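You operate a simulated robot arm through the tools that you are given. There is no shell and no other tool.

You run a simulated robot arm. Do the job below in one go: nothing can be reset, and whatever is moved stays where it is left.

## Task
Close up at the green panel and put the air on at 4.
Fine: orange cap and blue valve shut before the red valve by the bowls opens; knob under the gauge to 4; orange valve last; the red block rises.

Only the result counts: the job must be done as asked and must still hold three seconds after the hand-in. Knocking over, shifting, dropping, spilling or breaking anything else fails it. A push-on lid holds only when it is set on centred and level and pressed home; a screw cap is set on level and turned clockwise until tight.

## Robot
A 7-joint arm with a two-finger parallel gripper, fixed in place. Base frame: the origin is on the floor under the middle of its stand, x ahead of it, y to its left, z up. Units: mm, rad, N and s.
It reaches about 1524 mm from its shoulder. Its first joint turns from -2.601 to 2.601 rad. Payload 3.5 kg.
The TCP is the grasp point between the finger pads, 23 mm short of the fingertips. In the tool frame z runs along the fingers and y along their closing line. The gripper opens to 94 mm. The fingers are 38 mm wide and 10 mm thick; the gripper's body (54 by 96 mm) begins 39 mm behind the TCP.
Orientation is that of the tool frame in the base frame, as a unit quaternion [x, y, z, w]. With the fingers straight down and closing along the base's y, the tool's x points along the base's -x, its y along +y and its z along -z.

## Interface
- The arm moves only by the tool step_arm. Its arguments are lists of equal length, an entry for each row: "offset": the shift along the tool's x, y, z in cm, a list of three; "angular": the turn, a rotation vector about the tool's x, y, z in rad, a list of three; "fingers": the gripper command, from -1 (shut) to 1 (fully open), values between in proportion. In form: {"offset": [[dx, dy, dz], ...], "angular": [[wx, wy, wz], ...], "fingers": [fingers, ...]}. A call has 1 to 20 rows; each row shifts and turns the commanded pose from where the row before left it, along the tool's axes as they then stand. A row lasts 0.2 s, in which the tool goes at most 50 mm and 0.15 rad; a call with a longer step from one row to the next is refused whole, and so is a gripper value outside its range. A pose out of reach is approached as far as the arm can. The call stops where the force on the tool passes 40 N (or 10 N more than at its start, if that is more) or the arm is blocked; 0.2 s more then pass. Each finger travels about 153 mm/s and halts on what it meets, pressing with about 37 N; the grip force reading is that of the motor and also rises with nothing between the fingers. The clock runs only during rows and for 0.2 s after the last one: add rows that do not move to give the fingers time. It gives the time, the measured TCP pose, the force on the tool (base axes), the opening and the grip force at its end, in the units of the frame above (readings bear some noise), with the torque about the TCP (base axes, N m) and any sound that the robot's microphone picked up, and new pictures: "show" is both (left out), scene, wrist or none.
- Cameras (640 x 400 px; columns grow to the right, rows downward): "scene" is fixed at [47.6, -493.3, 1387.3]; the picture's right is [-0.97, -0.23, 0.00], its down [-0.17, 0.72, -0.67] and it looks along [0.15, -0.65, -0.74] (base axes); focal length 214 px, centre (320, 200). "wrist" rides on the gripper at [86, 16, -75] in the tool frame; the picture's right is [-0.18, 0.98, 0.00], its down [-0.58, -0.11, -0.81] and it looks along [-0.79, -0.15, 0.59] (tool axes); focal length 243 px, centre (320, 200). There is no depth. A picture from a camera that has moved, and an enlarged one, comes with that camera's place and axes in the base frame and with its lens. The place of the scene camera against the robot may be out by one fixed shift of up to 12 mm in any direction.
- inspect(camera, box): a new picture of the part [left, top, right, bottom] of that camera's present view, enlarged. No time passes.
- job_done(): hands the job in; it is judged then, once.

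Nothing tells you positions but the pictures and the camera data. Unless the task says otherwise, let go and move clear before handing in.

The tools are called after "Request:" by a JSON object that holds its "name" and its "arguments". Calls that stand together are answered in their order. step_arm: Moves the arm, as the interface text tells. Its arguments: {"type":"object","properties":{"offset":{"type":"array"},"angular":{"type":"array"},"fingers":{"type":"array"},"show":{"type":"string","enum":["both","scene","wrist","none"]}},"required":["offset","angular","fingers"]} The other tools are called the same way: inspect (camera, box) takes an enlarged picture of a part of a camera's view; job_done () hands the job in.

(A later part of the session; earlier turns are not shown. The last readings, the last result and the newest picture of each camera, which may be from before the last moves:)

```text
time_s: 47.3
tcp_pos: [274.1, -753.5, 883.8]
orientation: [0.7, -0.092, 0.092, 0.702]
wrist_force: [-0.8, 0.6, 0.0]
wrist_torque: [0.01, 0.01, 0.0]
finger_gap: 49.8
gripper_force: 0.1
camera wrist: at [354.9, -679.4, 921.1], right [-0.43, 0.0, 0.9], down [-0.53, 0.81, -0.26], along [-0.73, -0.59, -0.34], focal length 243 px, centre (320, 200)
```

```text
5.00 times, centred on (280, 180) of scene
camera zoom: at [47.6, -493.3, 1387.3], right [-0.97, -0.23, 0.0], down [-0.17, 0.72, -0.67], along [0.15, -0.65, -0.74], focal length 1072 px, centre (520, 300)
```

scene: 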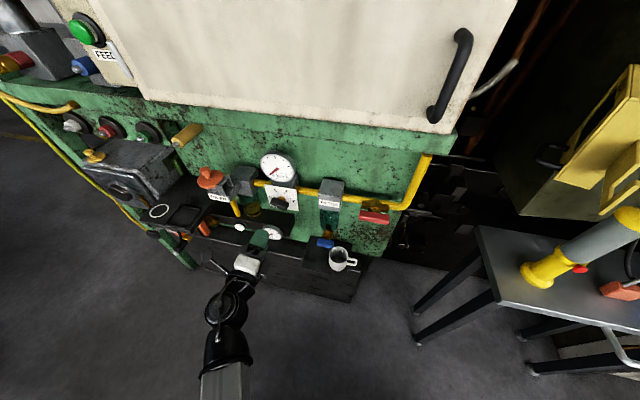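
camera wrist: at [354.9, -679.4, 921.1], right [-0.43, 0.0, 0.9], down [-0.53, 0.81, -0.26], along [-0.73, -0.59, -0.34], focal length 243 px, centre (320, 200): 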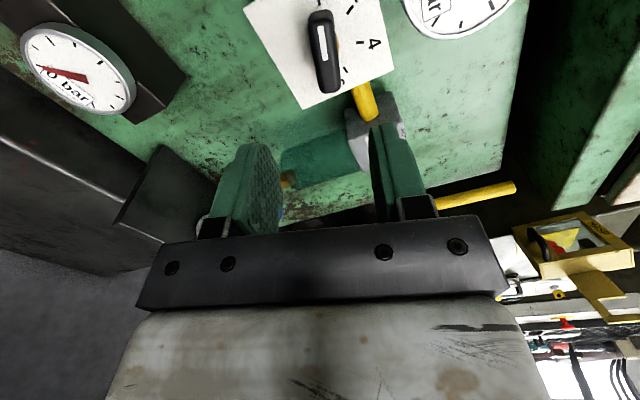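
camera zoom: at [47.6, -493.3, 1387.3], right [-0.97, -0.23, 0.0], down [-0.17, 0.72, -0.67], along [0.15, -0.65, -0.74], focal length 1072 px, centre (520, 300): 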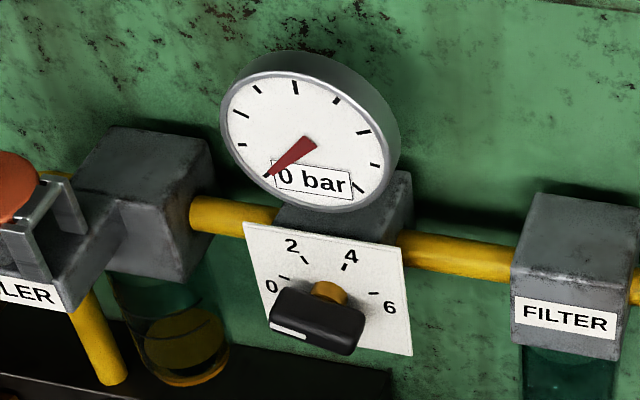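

The hand is rolled to the bar and the knob sits where expected between the open fingers. I'll advance until the fingertips just straddle the knob, then check.

Request:
{"name": "step_arm", "arguments": {"offset": [[0, 0, 3], [0, 0, 3], [0, 0, 3], [0, 0, 2]], "angular": [[0, 0, 0], [0, 0, 0], [0, 0, 0], [0, 0, 0]], "fingers": [0.06, 0.06, 0.06, 0.06]}}

Request:
{"name": "inspect", "arguments": {"camera": "wrist", "box": [220, 60, 440, 240]}}

```text
time_s: 48.3
tcp_pos: [273.0, -862.1, 884.2]
orientation: [0.7, -0.093, 0.092, 0.702]
wrist_force: [-0.1, -0.1, 0.2]
wrist_torque: [0.03, -0.01, 0.03]
finger_gap: 49.9
gripper_force: 0.1
camera wrist: at [354.4, -788.3, 921.9], right [-0.43, 0.0, 0.9], down [-0.53, 0.81, -0.26], along [-0.73, -0.59, -0.35], focal length 243 px, centre (320, 200)
```

scene: 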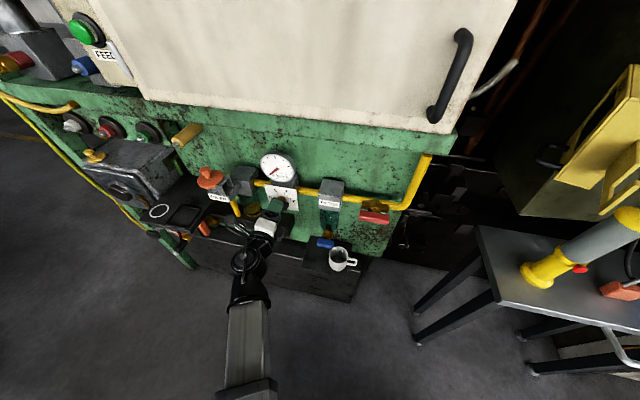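
wrist: 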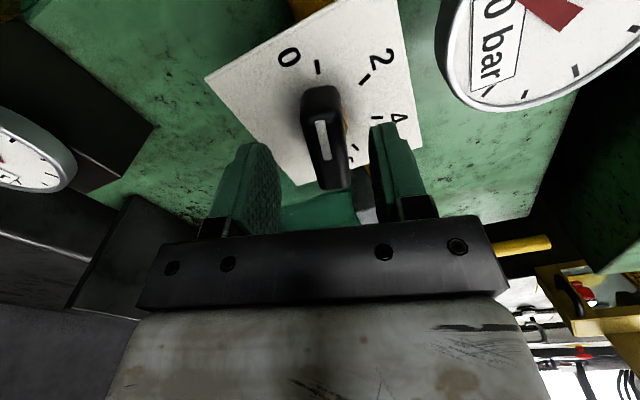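

```text
2.22 times, centred on (330, 150) of wrist
camera zoom: at [354.4, -788.3, 921.9], right [-0.43, 0.0, 0.9], down [-0.53, 0.81, -0.26], along [-0.73, -0.59, -0.35], focal length 539 px, centre (298, 311)
```

zoom: 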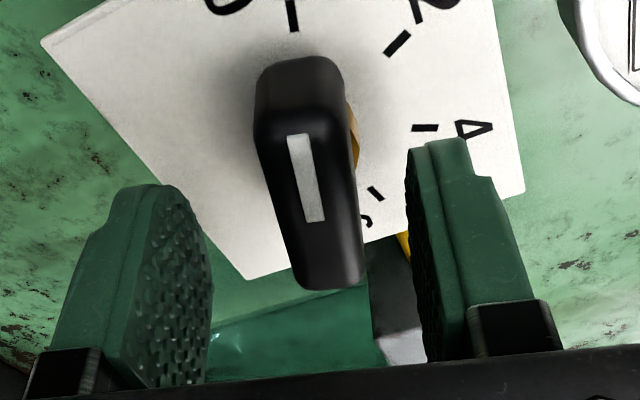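

The open fingers straddle the knob symmetrically, and the bar points at the 0 tick. I'll go 20 mm deeper and close on it.

Request:
{"name": "step_arm", "arguments": {"offset": [[0, 0, 1], [0, 0, 1], [0, 0, 0], [0, 0, 0], [0, 0, 0]], "angular": [[0, 0, 0], [0, 0, 0], [0, 0, 0], [0, 0, 0], [0, 0, 0]], "fingers": [0.06, 0.06, -1, -1, -1]}}

Request:
{"name": "inspect", "arguments": {"camera": "wrist", "box": [220, 60, 440, 240]}}

```text
time_s: 49.2
tcp_pos: [271.1, -882.5, 888.9]
orientation: [0.699, -0.093, 0.091, 0.704]
wrist_force: [-2.9, 2.7, 11.0]
wrist_torque: [0.9, -0.04, 0.84]
finger_gap: 20.2
gripper_force: 45.3
stopped in row 4: the force on the tool passed its limit at 43 N (the readings are from after the stop); the commanded pose is now the measured one
camera wrist: at [353.3, -808.7, 925.1], right [-0.43, 0.01, 0.9], down [-0.53, 0.81, -0.26], along [-0.73, -0.59, -0.34], focal length 243 px, centre (320, 200)
```

scene: 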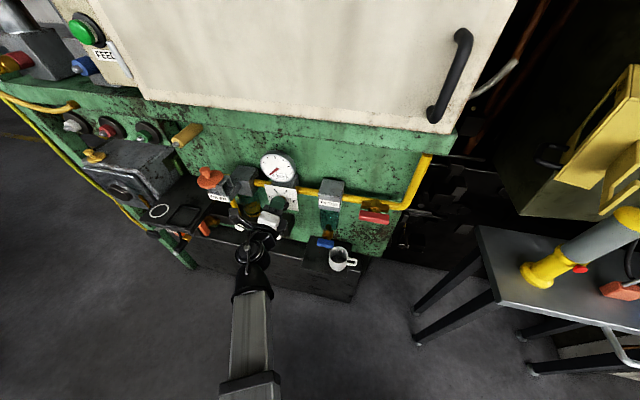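
wrist: 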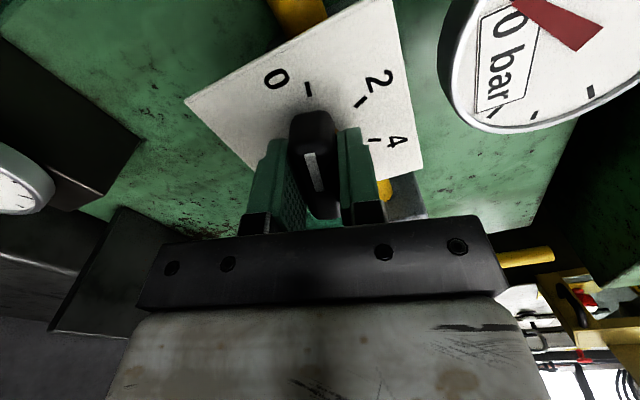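

```text
2.22 times, centred on (330, 150) of wrist
camera zoom: at [353.3, -808.7, 925.1], right [-0.43, 0.01, 0.9], down [-0.53, 0.81, -0.26], along [-0.73, -0.59, -0.34], focal length 539 px, centre (298, 311)
```

zoom: 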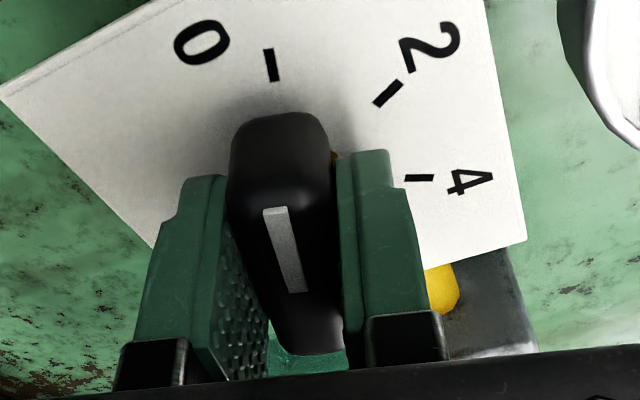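

The fingers closed on the bar (20 mm) and the hand self-centered, so the knob axis is near (271, 889). I'll turn clockwise in stages and watch the gauge, starting with about 27°.

Request:
{"name": "step_arm", "arguments": {"offset": [[0, 0, 0], [0, 0, 0], [0, 0, 0], [0, 0, 0], [0, 0, 0]], "angular": [[0, 0, 0.1163], [0, 0, 0.1163], [0, 0, 0.1163], [0, 0, 0.1163], [0, 0, 0]], "fingers": [-1, -1, -1, -1, -1]}}

Request:
{"name": "inspect", "arguments": {"camera": "scene", "box": [220, 140, 340, 220]}}

```text
time_s: 50.2
tcp_pos: [272.9, -882.2, 889.7]
orientation: [0.658, -0.248, 0.248, 0.666]
wrist_force: [-4.5, 2.9, 11.9]
wrist_torque: [0.78, 0.02, 0.83]
finger_gap: 20.1
gripper_force: 45.2
stopped in row 5: the force on the tool passed its limit at 41 N (the readings are from after the stop); the commanded pose is now the measured one
camera wrist: at [328.1, -808.3, 957.0], right [-0.78, 0.01, 0.62], down [-0.36, 0.8, -0.47], along [-0.5, -0.6, -0.63], focal length 243 px, centre (320, 200)
```

scene: 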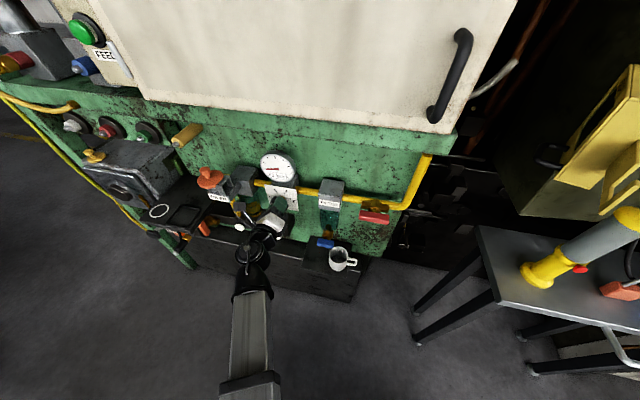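
wrist: 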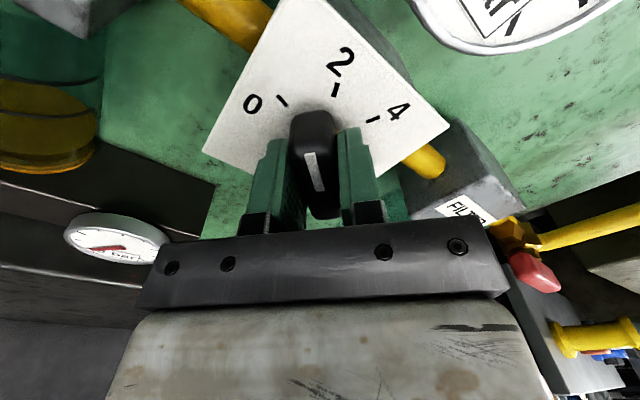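

```text
5.00 times, centred on (280, 180) of scene
camera zoom: at [47.6, -493.3, 1387.3], right [-0.97, -0.23, 0.0], down [-0.17, 0.72, -0.67], along [0.15, -0.65, -0.74], focal length 1072 px, centre (520, 300)
```

zoom: 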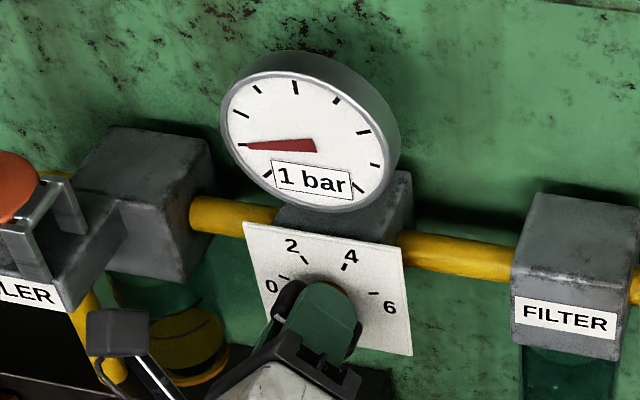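

The gauge follows, reading 1 bar after 26°, which confirms about 25° per bar and no leak. I'll continue clockwise in stages.

Request:
{"name": "step_arm", "arguments": {"offset": [[0.07, 0.08, 0], [0, 0, 0], [0, 0, 0], [0, 0, 0], [0, 0, 0]], "angular": [[0, 0, 0], [0, 0, 0.12], [0, 0, 0.12], [0, 0, 0.12], [0, 0, 0.12]], "fingers": [-1, -1, -1, -1, -1]}}

Request:
{"name": "inspect", "arguments": {"camera": "scene", "box": [220, 140, 340, 220]}}

```text
time_s: 51.4
tcp_pos: [271.1, -883.1, 890.1]
orientation: [0.579, -0.399, 0.399, 0.588]
wrist_force: [-15.0, 20.8, 4.2]
wrist_torque: [1.29, 0.1, 0.42]
finger_gap: 20.2
gripper_force: 45.3
camera wrist: at [289.1, -808.1, 975.0], right [-0.98, 0.01, 0.18], down [-0.1, 0.8, -0.59], along [-0.15, -0.6, -0.79], focal length 243 px, centre (320, 200)
```

scene: 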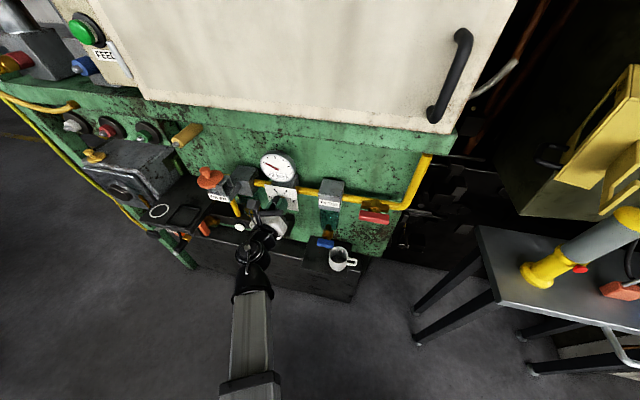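
wrist: 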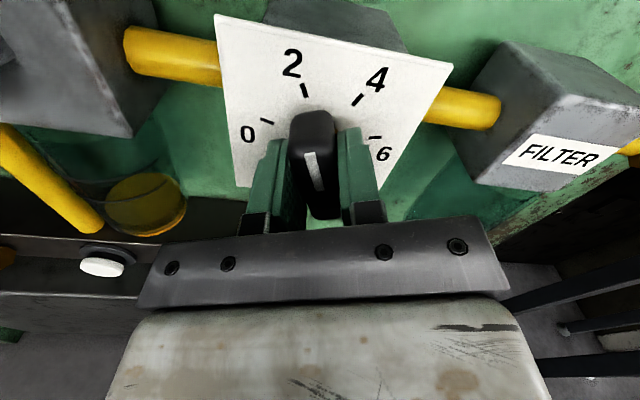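

```text
5.00 times, centred on (280, 180) of scene
camera zoom: at [47.6, -493.3, 1387.3], right [-0.97, -0.23, 0.0], down [-0.17, 0.72, -0.67], along [0.15, -0.65, -0.74], focal length 1072 px, centre (520, 300)
```

zoom: 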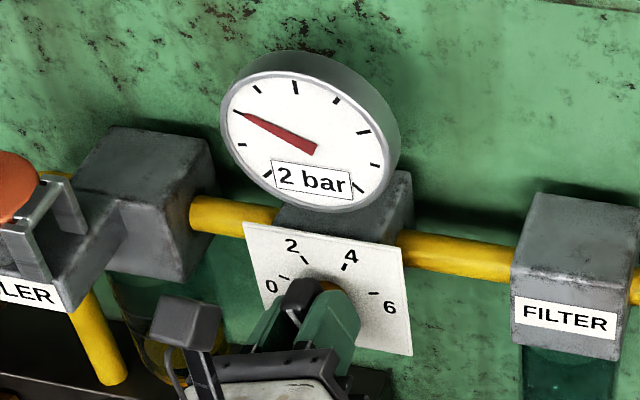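

It reads 2 bar at 54° turned. I'll ease off the side load slightly and keep turning.

Request:
{"name": "step_arm", "arguments": {"offset": [[-0.05, 0.14, -0.1], [0, 0, 0], [0, 0, 0], [0, 0, 0], [0, 0, 0]], "angular": [[0, 0, 0], [0, 0, 0.12], [0, 0, 0.12], [0, 0, 0.12], [0, 0, 0.1]], "fingers": [-1, -1, -1, -1, -1]}}

Request:
{"name": "inspect", "arguments": {"camera": "scene", "box": [220, 140, 340, 220]}}

```text
time_s: 52.6
tcp_pos: [269.8, -882.9, 889.0]
orientation: [0.473, -0.52, 0.523, 0.481]
wrist_force: [-10.8, -2.3, 8.6]
wrist_torque: [0.07, 0.04, 0.82]
finger_gap: 20.1
gripper_force: 45.3
camera wrist: at [248.0, -807.9, 973.4], right [-0.96, 0.0, -0.27], down [0.16, 0.8, -0.58], along [0.21, -0.6, -0.77], focal length 243 px, centre (320, 200)
```

scene: 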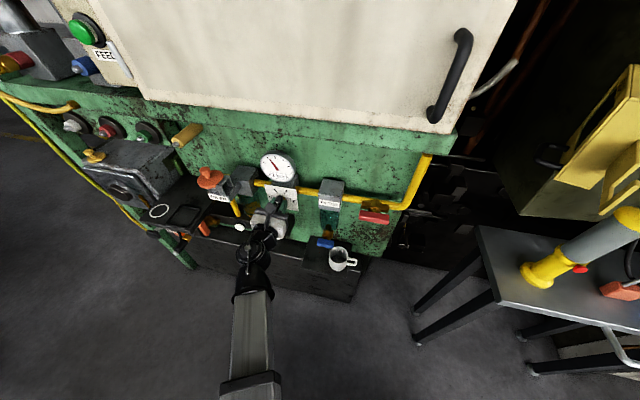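
wrist: 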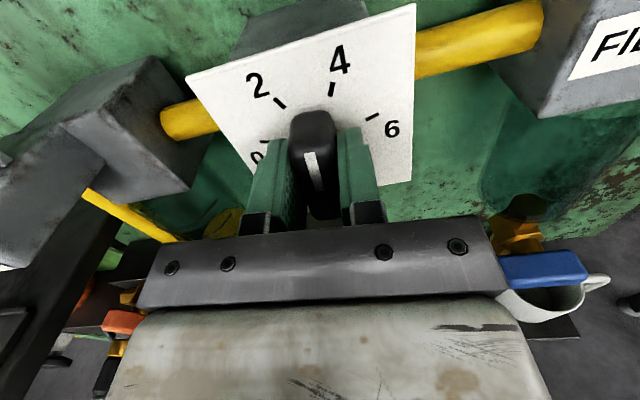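

```text
5.00 times, centred on (280, 180) of scene
camera zoom: at [47.6, -493.3, 1387.3], right [-0.97, -0.23, 0.0], down [-0.17, 0.72, -0.67], along [0.15, -0.65, -0.74], focal length 1072 px, centre (520, 300)
```

zoom: 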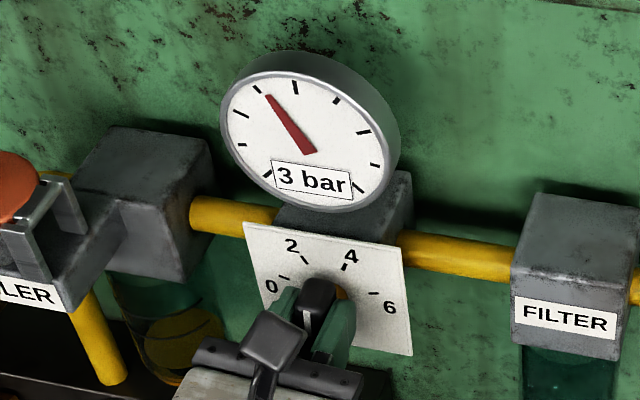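

It reads 3 bar with the needle just past the mark, at 80° turned. About 20° remain; I'll do most of that now.

Request:
{"name": "step_arm", "arguments": {"offset": [[0, 0.1, 0], [0, 0, 0], [0, 0, 0], [0, 0, 0]], "angular": [[0, 0, 0.1], [0, 0, 0.1], [0, 0, 0.11], [0, 0, 0]], "fingers": [-1, -1, -1, -1]}}

Request:
{"name": "inspect", "arguments": {"camera": "scene", "box": [250, 145, 310, 185]}}

Request:
{"name": "inspect", "arguments": {"camera": "wrist", "box": [220, 20, 440, 200]}}

```text
time_s: 53.6
tcp_pos: [269.6, -882.3, 890.2]
orientation: [0.388, -0.586, 0.592, 0.395]
wrist_force: [-8.6, -15.4, 15.9]
wrist_torque: [0.57, -0.08, 0.49]
finger_gap: 19.9
gripper_force: 45.4
camera wrist: at [222.7, -807.8, 961.9], right [-0.83, 0.0, -0.55], down [0.33, 0.8, -0.5], along [0.44, -0.6, -0.67], focal length 243 px, centre (320, 200)
```

scene: 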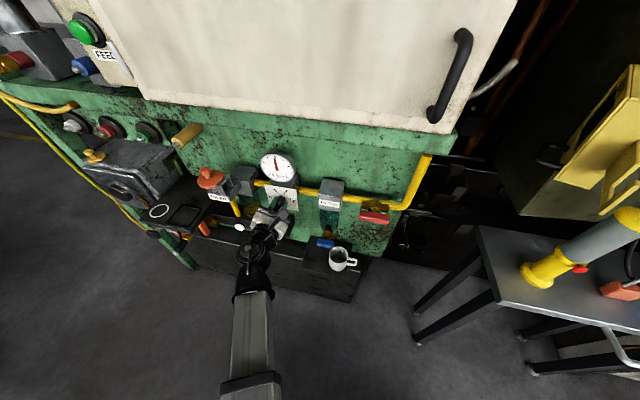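
wrist: 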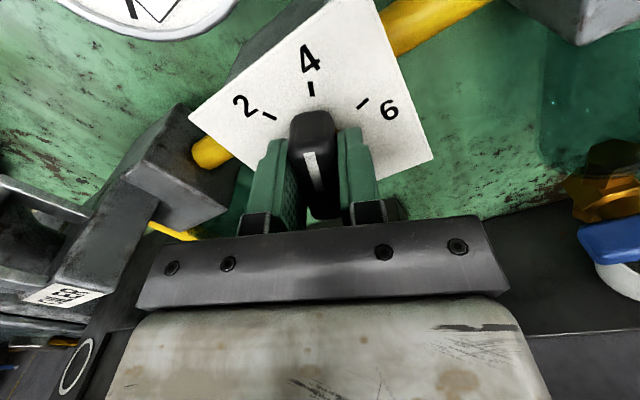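

```text
10.00 times, centred on (280, 165) of scene
camera zoom: at [47.6, -493.3, 1387.3], right [-0.97, -0.23, 0.0], down [-0.17, 0.72, -0.67], along [0.15, -0.65, -0.74], focal length 2145 px, centre (720, 550)
```

zoom: 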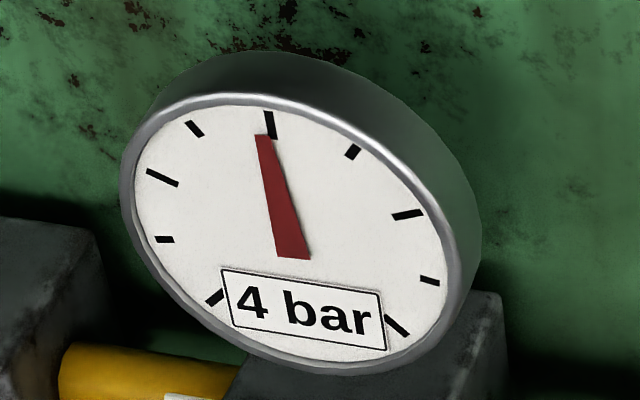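

```text
2.22 times, centred on (330, 110) of wrist
camera zoom: at [222.7, -807.8, 961.9], right [-0.83, 0.0, -0.55], down [0.33, 0.8, -0.5], along [0.44, -0.6, -0.67], focal length 539 px, centre (298, 400)
```

zoom: 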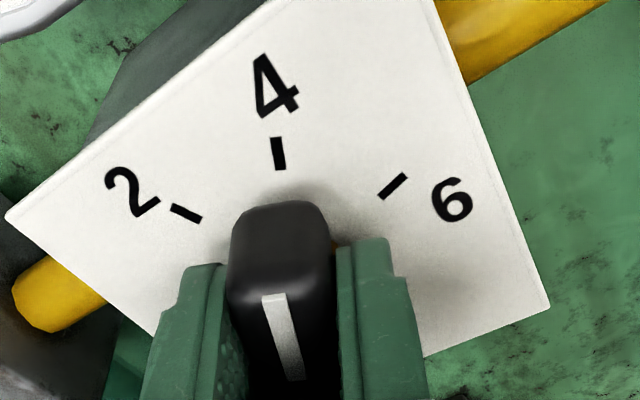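

The gauge reads 4 bar with the needle a hair short of the 4 mark, about 3.9. I'll add about 2.5° more and recheck.

Request:
{"name": "step_arm", "arguments": {"offset": [[0, 0, 0], [0, 0, 0], [0, 0, 0]], "angular": [[0, 0, 0.025], [0, 0, 0.022], [0, 0, 0]], "fingers": [-1, -1, -1], "show": "none"}}

Request:
{"name": "inspect", "arguments": {"camera": "scene", "box": [250, 145, 310, 185]}}

Request:
{"name": "inspect", "arguments": {"camera": "wrist", "box": [220, 20, 440, 200]}}

```text
time_s: 54.4
tcp_pos: [269.0, -883.0, 889.4]
orientation: [0.374, -0.596, 0.6, 0.382]
wrist_force: [-4.8, -24.1, 24.3]
wrist_torque: [-0.79, -0.02, -0.04]
finger_gap: 19.7
gripper_force: 45.0
```

```text
10.00 times, centred on (280, 165) of scene
camera zoom: at [47.6, -493.3, 1387.3], right [-0.97, -0.23, 0.0], down [-0.17, 0.72, -0.67], along [0.15, -0.65, -0.74], focal length 2145 px, centre (720, 550)
```

zoom: 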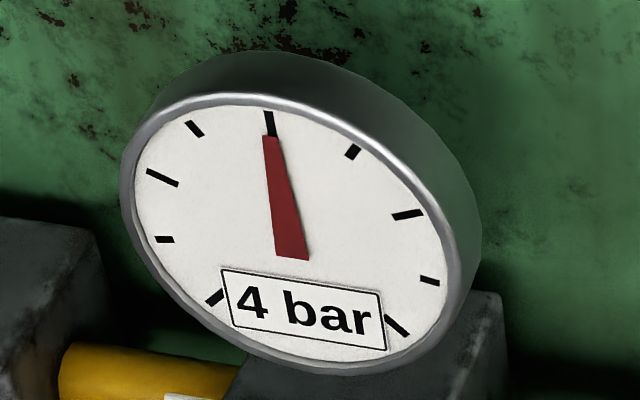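

```text
2.22 times, centred on (330, 110) of wrist
camera zoom: at [219.3, -807.8, 959.6], right [-0.81, 0.0, -0.59], down [0.35, 0.8, -0.49], along [0.47, -0.6, -0.65], focal length 539 px, centre (298, 400)
```

zoom: 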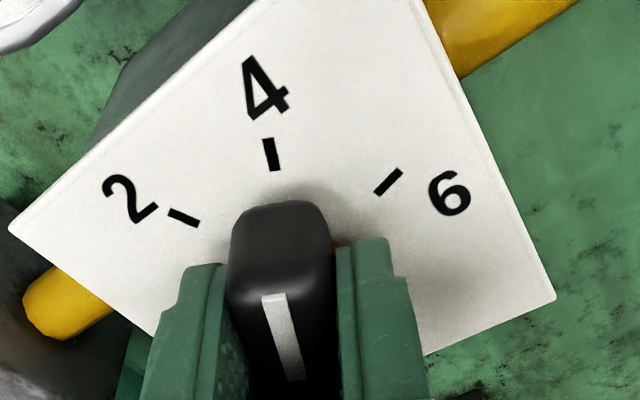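

The needle is on the 4 mark and the gauge says 4 bar. I'll open the fingers, check nothing springs back, then withdraw straight out.

Request:
{"name": "step_arm", "arguments": {"offset": [[0, 0, 0], [0, 0, 0], [0, 0, 0]], "angular": [[0, 0, 0], [0, 0, 0], [0, 0, 0]], "fingers": [0.06, 0.06, 0.06], "show": "wrist"}}

Request:
{"name": "inspect", "arguments": {"camera": "scene", "box": [250, 145, 310, 185]}}

```text
time_s: 55.2
tcp_pos: [269.2, -882.8, 888.4]
orientation: [0.374, -0.596, 0.599, 0.381]
wrist_force: [0.1, -1.1, 0.5]
wrist_torque: [0.0, 0.02, 0.0]
finger_gap: 49.8
gripper_force: 0.0
camera wrist: at [219.6, -807.1, 959.0], right [-0.81, 0.0, -0.59], down [0.35, 0.8, -0.49], along [0.47, -0.6, -0.65], focal length 243 px, centre (320, 200)
```

wrist: 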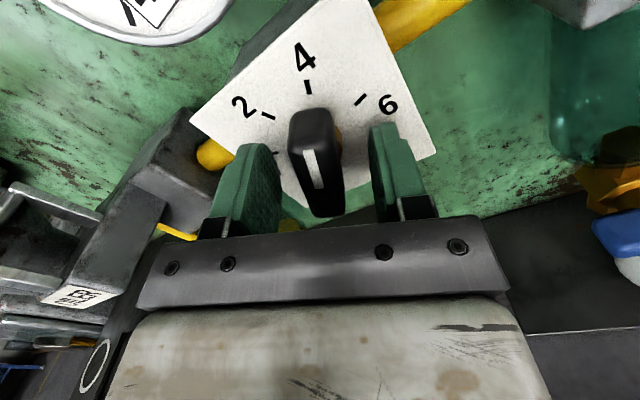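

```text
10.00 times, centred on (280, 165) of scene
camera zoom: at [47.6, -493.3, 1387.3], right [-0.97, -0.23, 0.0], down [-0.17, 0.72, -0.67], along [0.15, -0.65, -0.74], focal length 2145 px, centre (720, 550)
```

zoom: 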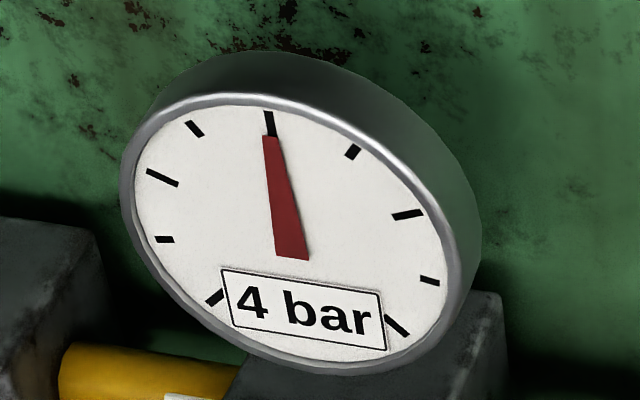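

Released cleanly; the gauge holds at 4 bar. I'll withdraw, roll the hand level again and go look at the orange valve on the left.

Request:
{"name": "step_arm", "arguments": {"offset": [[0, 0, -3], [0, 0, -4], [0, 0, -4], [0, 0, -4], [0, 0, 0], [0, 0, 0], [0, 0, 0], [1.0, -3.5, 0], [1.0, -3.5, 0], [1.0, -3.5, 0], [1.0, -3.5, 0]], "angular": [[0, 0, 0], [0, 0, 0], [0, 0, 0], [0, 0, 0], [0, 0, -0.148], [0, 0, -0.148], [0, 0, -0.147], [0, 0, 0], [0, 0, 0], [0, 0, 0], [0, 0, 0]], "fingers": [0.06, 0.06, 0.06, -1, -1, -1, -1, -1, -1, -1, -1]}}

Request:
{"name": "inspect", "arguments": {"camera": "wrist", "box": [0, 60, 320, 260]}}

Request:
{"name": "inspect", "arguments": {"camera": "scene", "box": [120, 150, 280, 260]}}

```text
time_s: 57.6
tcp_pos: [411.6, -733.3, 928.2]
orientation: [0.496, -0.498, 0.502, 0.504]
wrist_force: [-0.7, 0.5, 0.0]
wrist_torque: [0.03, -0.01, 0.02]
finger_gap: 0.3
gripper_force: 36.7
camera wrist: at [397.4, -658.3, 1013.7], right [-0.98, 0.0, -0.18], down [0.11, 0.8, -0.59], along [0.15, -0.6, -0.79], focal length 243 px, centre (320, 200)
```

scene: 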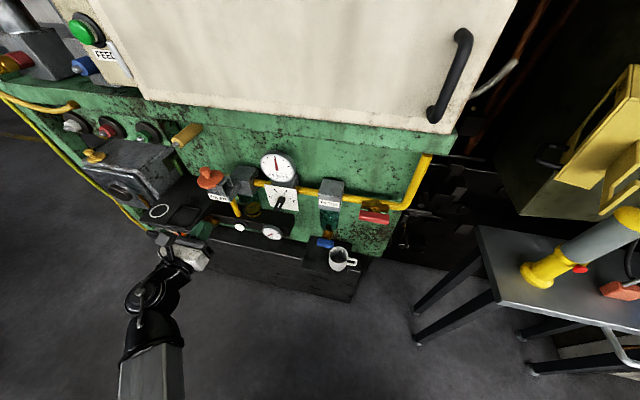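
wrist: 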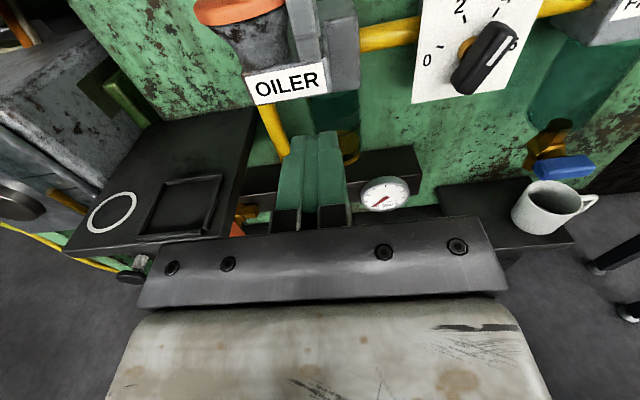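

```text
2.00 times, centred on (160, 160) of wrist
camera zoom: at [397.4, -658.3, 1013.7], right [-0.98, 0.0, -0.18], down [0.11, 0.8, -0.59], along [0.15, -0.6, -0.79], focal length 485 px, centre (640, 280)
```

zoom: 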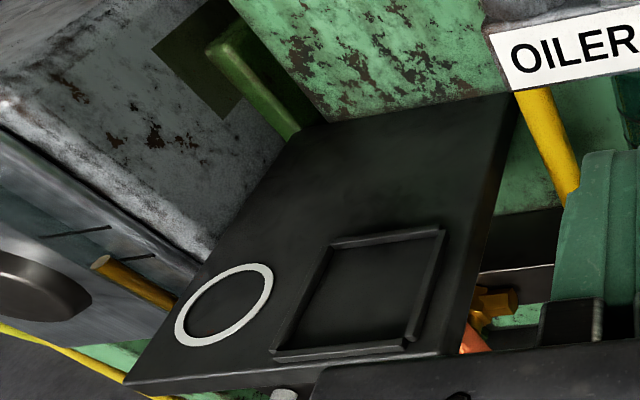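

```text
3.64 times, centred on (200, 205) of scene
camera zoom: at [47.6, -493.3, 1387.3], right [-0.97, -0.23, 0.0], down [-0.17, 0.72, -0.67], along [0.15, -0.65, -0.74], focal length 780 px, centre (756, 182)
```

zoom: 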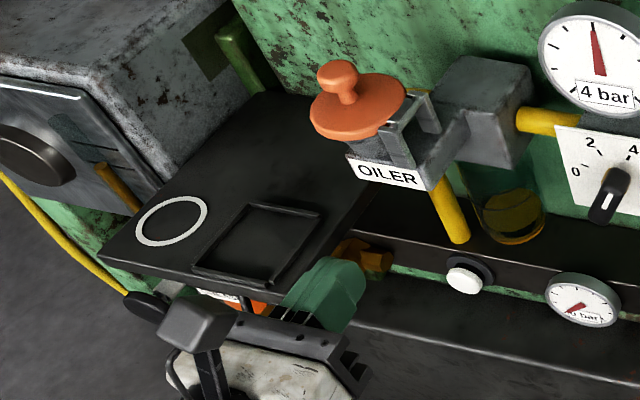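

The gauge needle is still on 4. I want to check which way the knob's white mark points now, and find the orange lever by the shelf edge.

Request:
{"name": "inspect", "arguments": {"camera": "wrist", "box": [410, 0, 550, 110]}}

Request:
{"name": "inspect", "arguments": {"camera": "scene", "box": [250, 150, 310, 215]}}

```text
3.64 times, centred on (480, 55) of wrist
camera zoom: at [397.4, -658.3, 1013.7], right [-0.98, 0.0, -0.18], down [0.11, 0.8, -0.59], along [0.15, -0.6, -0.79], focal length 882 px, centre (-262, 727)
```

zoom: 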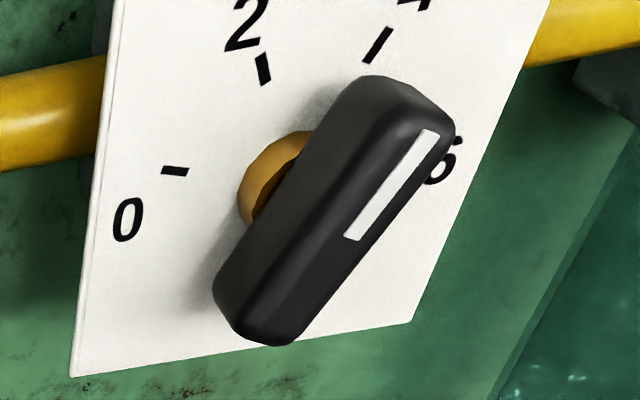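

```text
6.15 times, centred on (280, 182) of scene
camera zoom: at [47.6, -493.3, 1387.3], right [-0.97, -0.23, 0.0], down [-0.17, 0.72, -0.67], along [0.15, -0.65, -0.74], focal length 1320 px, centre (566, 308)
```

zoom: 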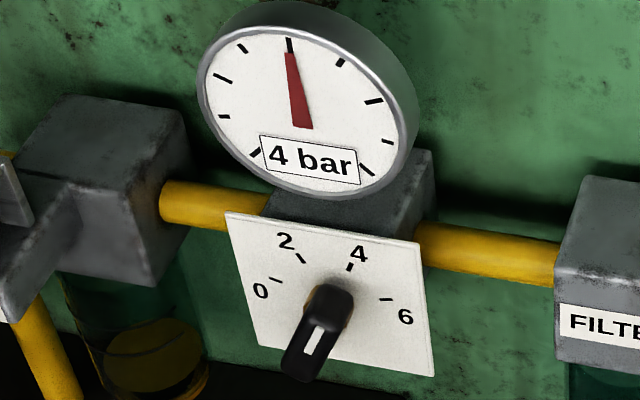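

The white mark points at 4 and the gauge reads 4 bar. The orange valve is around (575, -855, 705), tucked under the black shelf whose right edge is near x 524, so I'll go lower for a proper look.

Request:
{"name": "step_arm", "arguments": {"offset": [[-3.42, -1.0, -0.3], [-3.42, -1.0, -0.3], [-3.42, -1.0, -0.3], [-3.42, -1.0, -0.3], [-3.42, -1.0, -0.3], [-3.42, -1.0, -0.3]], "angular": [[0, 0, 0], [0, 0, 0], [0, 0, 0], [0, 0, 0], [0, 0, 0], [0, 0, 0]], "fingers": [-1, -1, -1, -1, -1, -1]}}

Request:
{"name": "inspect", "arguments": {"camera": "wrist", "box": [120, 20, 360, 200]}}

Request:
{"name": "inspect", "arguments": {"camera": "scene", "box": [120, 190, 240, 290]}}

```text
time_s: 59.0
tcp_pos: [469.6, -718.6, 723.0]
orientation: [0.496, -0.499, 0.501, 0.504]
wrist_force: [0.0, 0.0, -0.5]
wrist_torque: [0.02, 0.02, -0.05]
finger_gap: 0.1
gripper_force: 36.8
camera wrist: at [456.5, -642.6, 808.4], right [-0.98, 0.0, -0.19], down [0.11, 0.8, -0.59], along [0.15, -0.6, -0.79], focal length 243 px, centre (320, 200)
```

scene: 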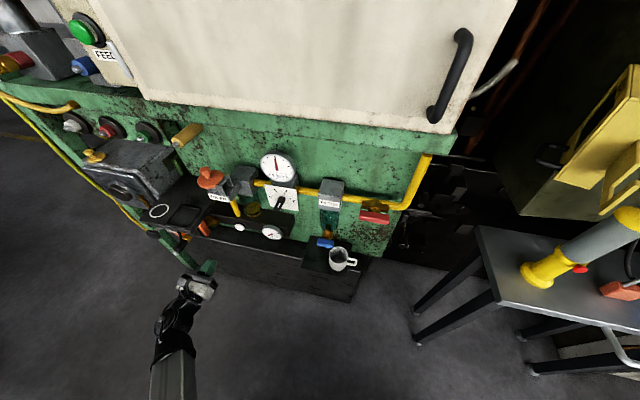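
wrist: 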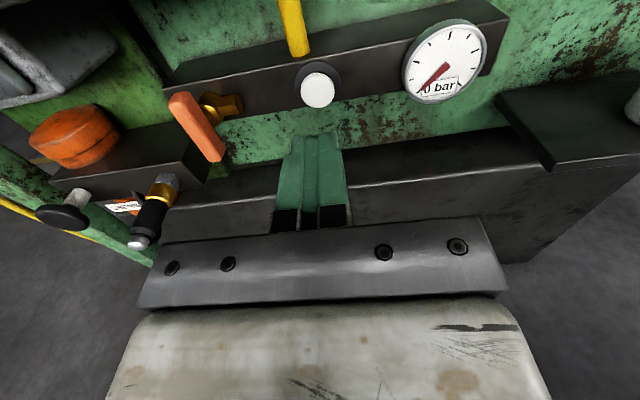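

```text
2.22 times, centred on (240, 110) of wrist
camera zoom: at [456.5, -642.6, 808.4], right [-0.98, 0.0, -0.19], down [0.11, 0.8, -0.59], along [0.15, -0.6, -0.79], focal length 539 px, centre (498, 400)
```

zoom: 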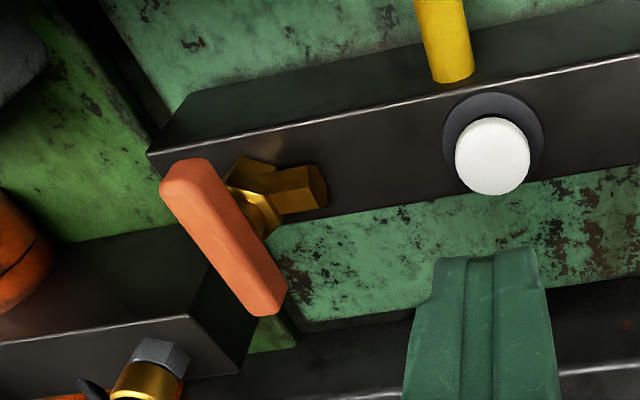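

```text
4.00 times, centred on (180, 240) of scene
camera zoom: at [47.6, -493.3, 1387.3], right [-0.97, -0.23, 0.0], down [-0.17, 0.72, -0.67], along [0.15, -0.65, -0.74], focal length 858 px, centre (880, 40)
```

zoom: 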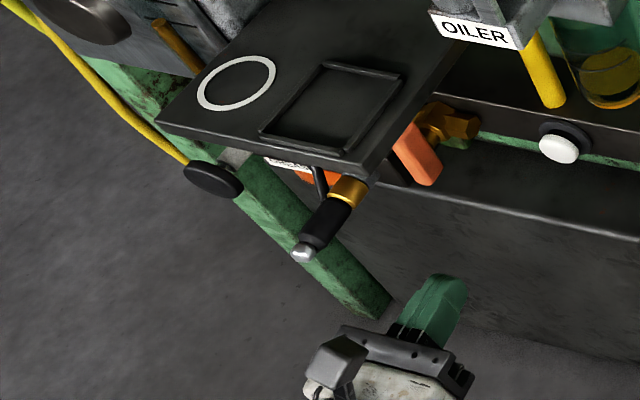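

Now I see it clearly: the orange lever is vertical (shut) at about (627, -879, 660) on the manifold, with a block and hose coupling just to its left. I'll line up in front of it at a safe distance to measure it better.

Request:
{"name": "step_arm", "arguments": {"offset": [[-1.26, -3.14, 0.4], [-1.26, -3.14, 0.4], [-1.26, -3.14, 0.5], [-1.26, -3.14, 0.5], [-1.26, -3.14, 0.5]], "angular": [[0, 0, 0], [0, 0, 0], [0, 0, 0], [0, 0, 0], [0, 0, 0]], "fingers": [-1, -1, -1, -1, -1]}}

Request:
{"name": "inspect", "arguments": {"camera": "wrist", "box": [200, 0, 440, 150]}}

Request:
{"name": "inspect", "arguments": {"camera": "wrist", "box": [0, 60, 300, 260]}}

```text
time_s: 60.2
tcp_pos: [625.5, -745.3, 660.1]
orientation: [0.496, -0.499, 0.501, 0.504]
wrist_force: [-0.4, 1.1, -0.2]
wrist_torque: [0.01, -0.07, -0.02]
finger_gap: 0.0
gripper_force: 36.9
camera wrist: at [611.3, -669.4, 745.1], right [-0.98, 0.0, -0.19], down [0.11, 0.8, -0.59], along [0.15, -0.6, -0.79], focal length 243 px, centre (320, 200)
```

scene: 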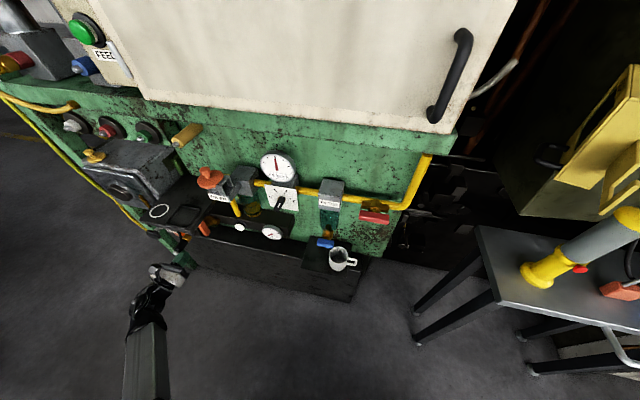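
wrist: 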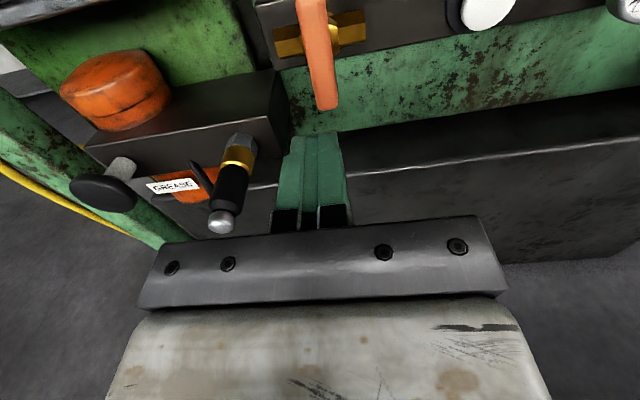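

```text
2.67 times, centred on (320, 75) of wrist
camera zoom: at [611.3, -669.4, 745.1], right [-0.98, 0.0, -0.19], down [0.11, 0.8, -0.59], along [0.15, -0.6, -0.79], focal length 647 px, centre (320, 533)
```

zoom: 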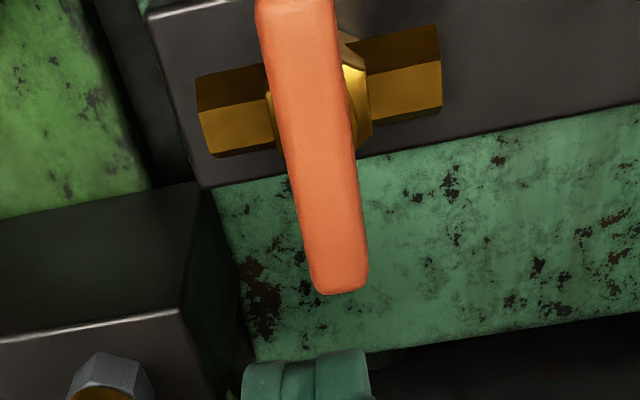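

```text
2.00 times, centred on (150, 160) of wrist
camera zoom: at [611.3, -669.4, 745.1], right [-0.98, 0.0, -0.19], down [0.11, 0.8, -0.59], along [0.15, -0.6, -0.79], focal length 485 px, centre (660, 280)
```

zoom: 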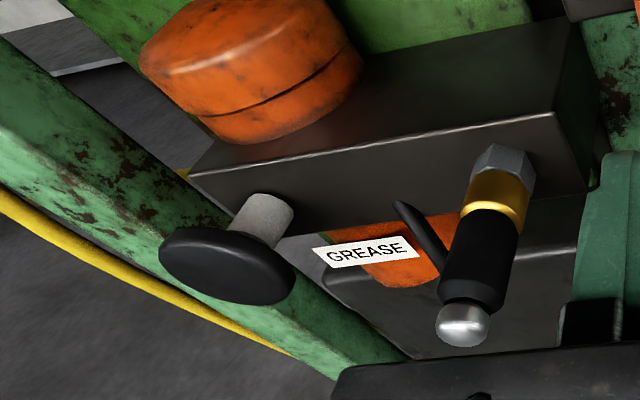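

That left-hand unit is a grease pump, not the block, and it sits clear. The orange lever's pivot is near (627, 662) with its front at y ≈ -875. I'll grip it like the knob: open the fingers and advance partway.

Request:
{"name": "step_arm", "arguments": {"offset": [[0.2, -0.2, 0], [0, 0, 3], [0, 0, 3], [0, 0, 3], [0, 0, 0.8]], "angular": [[0, 0, 0], [0, 0, 0], [0, 0, 0], [0, 0, 0], [0, 0, 0]], "fingers": [0.06, 0.06, 0.06, 0.06, 0.06]}}

Request:
{"name": "inspect", "arguments": {"camera": "wrist", "box": [210, 40, 430, 240]}}

```text
time_s: 61.4
tcp_pos: [628.1, -839.4, 663.0]
orientation: [0.495, -0.499, 0.502, 0.504]
wrist_force: [0.0, -0.5, -0.4]
wrist_torque: [-0.03, 0.01, 0.04]
finger_gap: 49.8
gripper_force: 0.1
camera wrist: at [614.1, -764.9, 748.4], right [-0.98, 0.0, -0.18], down [0.11, 0.8, -0.59], along [0.15, -0.6, -0.79], focal length 243 px, centre (320, 200)
```

scene: 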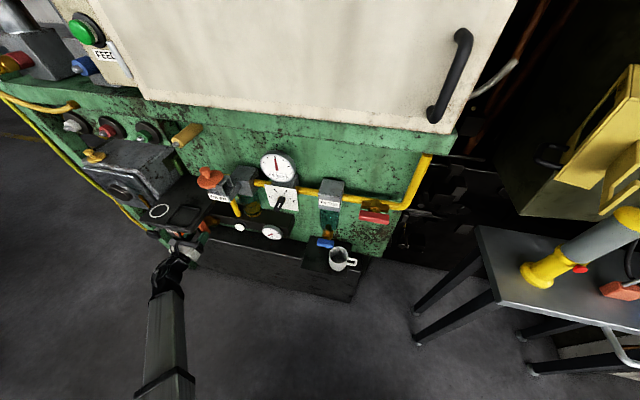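
wrist: 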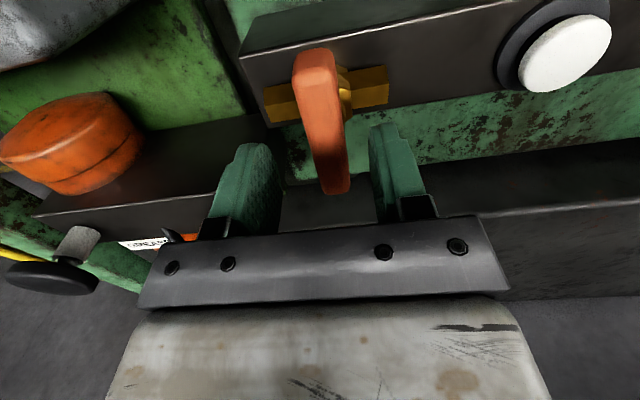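

```text
2.00 times, centred on (320, 140) of wrist
camera zoom: at [614.1, -764.9, 748.4], right [-0.98, 0.0, -0.18], down [0.11, 0.8, -0.59], along [0.15, -0.6, -0.79], focal length 485 px, centre (320, 320)
```

zoom: 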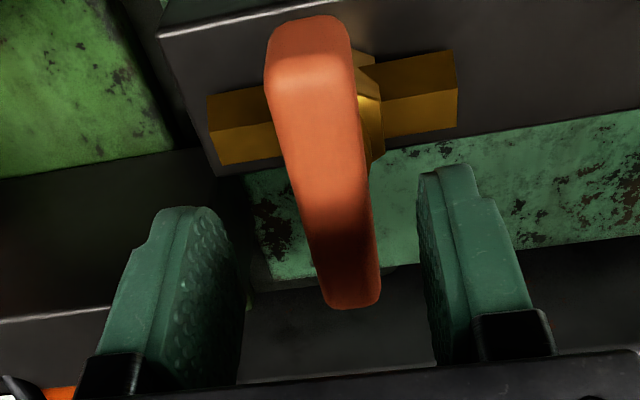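

The lever is centered between the open fingers, with its middle near (627, 658). I'll make a small correction, go in 26 mm and close on it.

Request:
{"name": "step_arm", "arguments": {"offset": [[-0.45, 0.1, 0.6], [0, 0, 1], [0, 0, 1], [0, 0, 0], [0, 0, 0], [0, 0, 0]], "angular": [[0, 0, 0], [0, 0, 0], [0, 0, 0], [0, 0, 0], [0, 0, 0], [0, 0, 0]], "fingers": [0.06, 0.06, 0.06, -1, -1, -1]}}

Request:
{"name": "inspect", "arguments": {"camera": "wrist", "box": [210, 40, 430, 240]}}

```text
time_s: 62.8
tcp_pos: [624.8, -867.0, 659.4]
orientation: [0.494, -0.5, 0.5, 0.505]
wrist_force: [-26.2, 2.1, -5.8]
wrist_torque: [-0.59, -0.02, 0.8]
finger_gap: 20.1
gripper_force: 44.7
camera wrist: at [610.9, -791.6, 744.0], right [-0.98, 0.01, -0.19], down [0.12, 0.8, -0.59], along [0.14, -0.6, -0.79], focal length 243 px, centre (320, 200)
```

scene: 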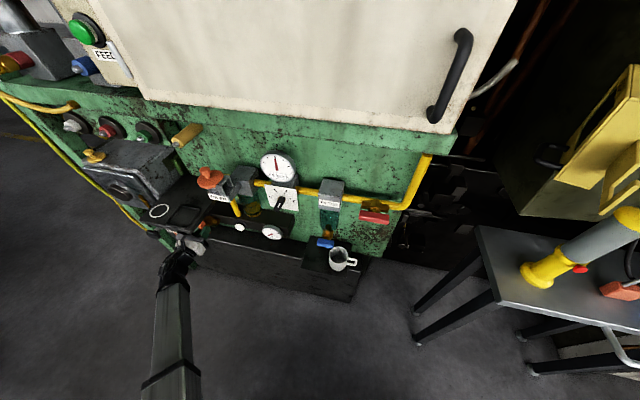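
wrist: 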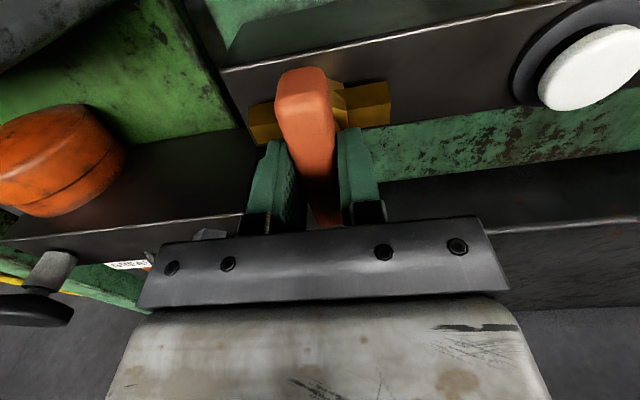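

```text
2.00 times, centred on (320, 140) of wrist
camera zoom: at [610.9, -791.6, 744.0], right [-0.98, 0.01, -0.19], down [0.12, 0.8, -0.59], along [0.14, -0.6, -0.79], focal length 485 px, centre (320, 320)
```

zoom: 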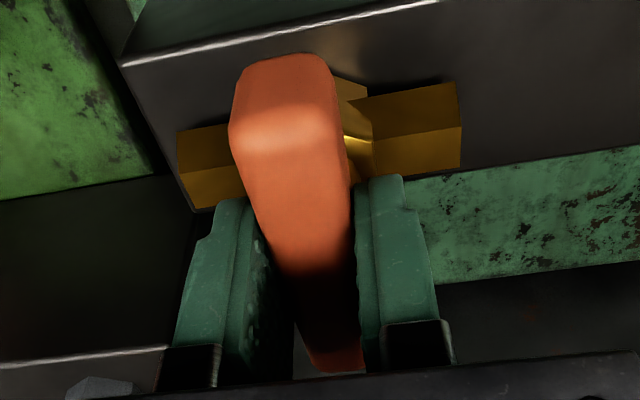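

Gripped firmly, 20 mm wide. I'll relieve the side load and test a small clockwise turn, watching the torque.

Request:
{"name": "step_arm", "arguments": {"offset": [[0, 0.25, 0], [0, 0, 0], [0, 0, 0], [0, 0, 0]], "angular": [[0, 0, 0], [0, 0, 0.08], [0, 0, 0.08], [0, 0, 0.08]], "fingers": [-1, -1, -1, -1]}}

Request:
{"name": "inspect", "arguments": {"camera": "wrist", "box": [210, 40, 430, 240]}}

```text
time_s: 63.8
tcp_pos: [624.4, -866.6, 658.8]
orientation: [0.431, -0.556, 0.558, 0.44]
wrist_force: [-12.7, -15.4, -1.8]
wrist_torque: [1.09, 0.02, 0.58]
finger_gap: 20.1
gripper_force: 44.9
camera wrist: at [590.7, -791.6, 737.7], right [-0.91, 0.0, -0.41], down [0.25, 0.8, -0.55], along [0.33, -0.6, -0.73], focal length 243 px, centre (320, 200)
```

scene: 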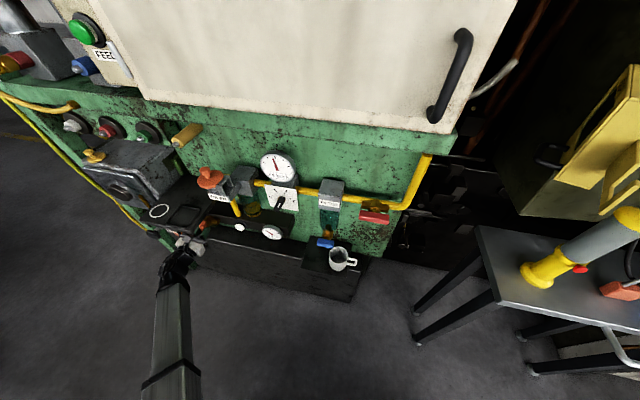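
wrist: 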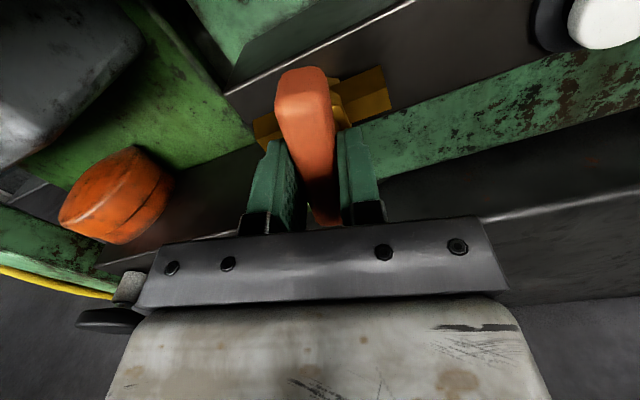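

```text
2.00 times, centred on (320, 140) of wrist
camera zoom: at [590.7, -791.6, 737.7], right [-0.91, 0.0, -0.41], down [0.25, 0.8, -0.55], along [0.33, -0.6, -0.73], focal length 485 px, centre (320, 320)
```

zoom: 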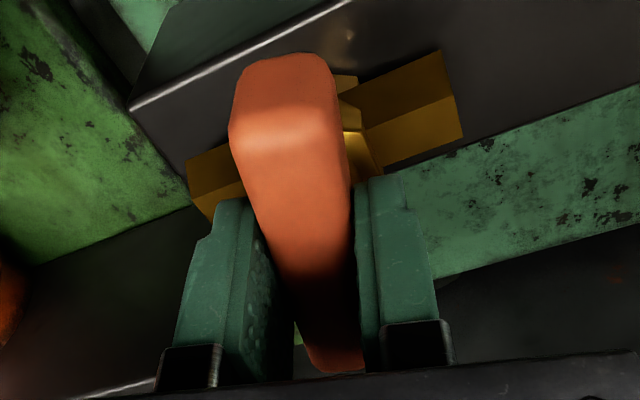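

The lever turns with the hand, so clockwise opens it. I'll continue in stages.

Request:
{"name": "step_arm", "arguments": {"offset": [[0, 0.1, 0.1], [0, 0, 0], [0, 0, 0], [0, 0, 0], [0, 0, 0]], "angular": [[0, 0, 0.12], [0, 0, 0.12], [0, 0, 0.12], [0, 0, 0.12], [0, 0, 0.1]], "fingers": [-1, -1, -1, -1, -1]}}

Request:
{"name": "inspect", "arguments": {"camera": "scene", "box": [230, 140, 350, 220]}}

```text
time_s: 65.0
tcp_pos: [626.3, -867.6, 659.3]
orientation: [0.256, -0.655, 0.661, 0.262]
wrist_force: [18.0, -17.7, 13.9]
wrist_torque: [-0.41, 0.05, -1.55]
finger_gap: 19.7
gripper_force: 45.0
camera wrist: at [553.1, -791.7, 704.7], right [-0.53, -0.01, -0.85], down [0.5, 0.8, -0.33], along [0.68, -0.6, -0.42], focal length 243 px, centre (320, 200)
```

scene: 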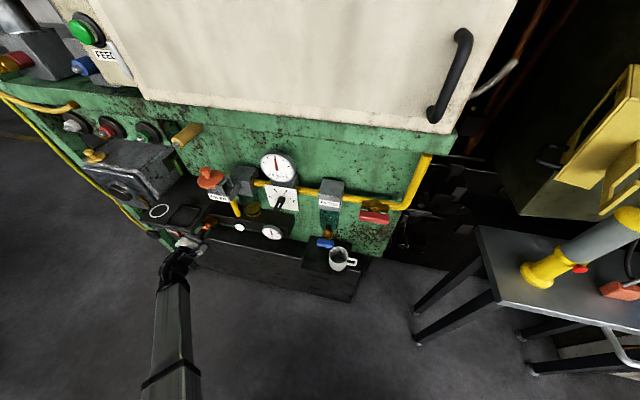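
wrist: 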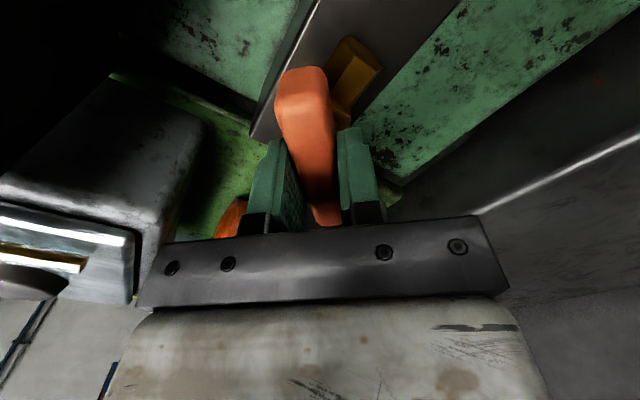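

```text
5.00 times, centred on (290, 180) of scene
camera zoom: at [47.6, -493.3, 1387.3], right [-0.97, -0.23, 0.0], down [-0.17, 0.72, -0.67], along [0.15, -0.65, -0.74], focal length 1072 px, centre (470, 300)
```

zoom: 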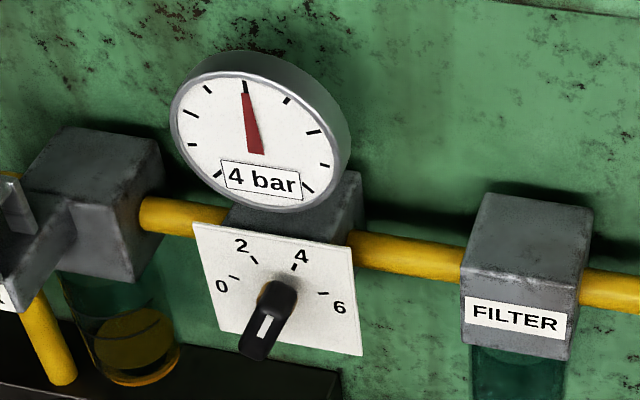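

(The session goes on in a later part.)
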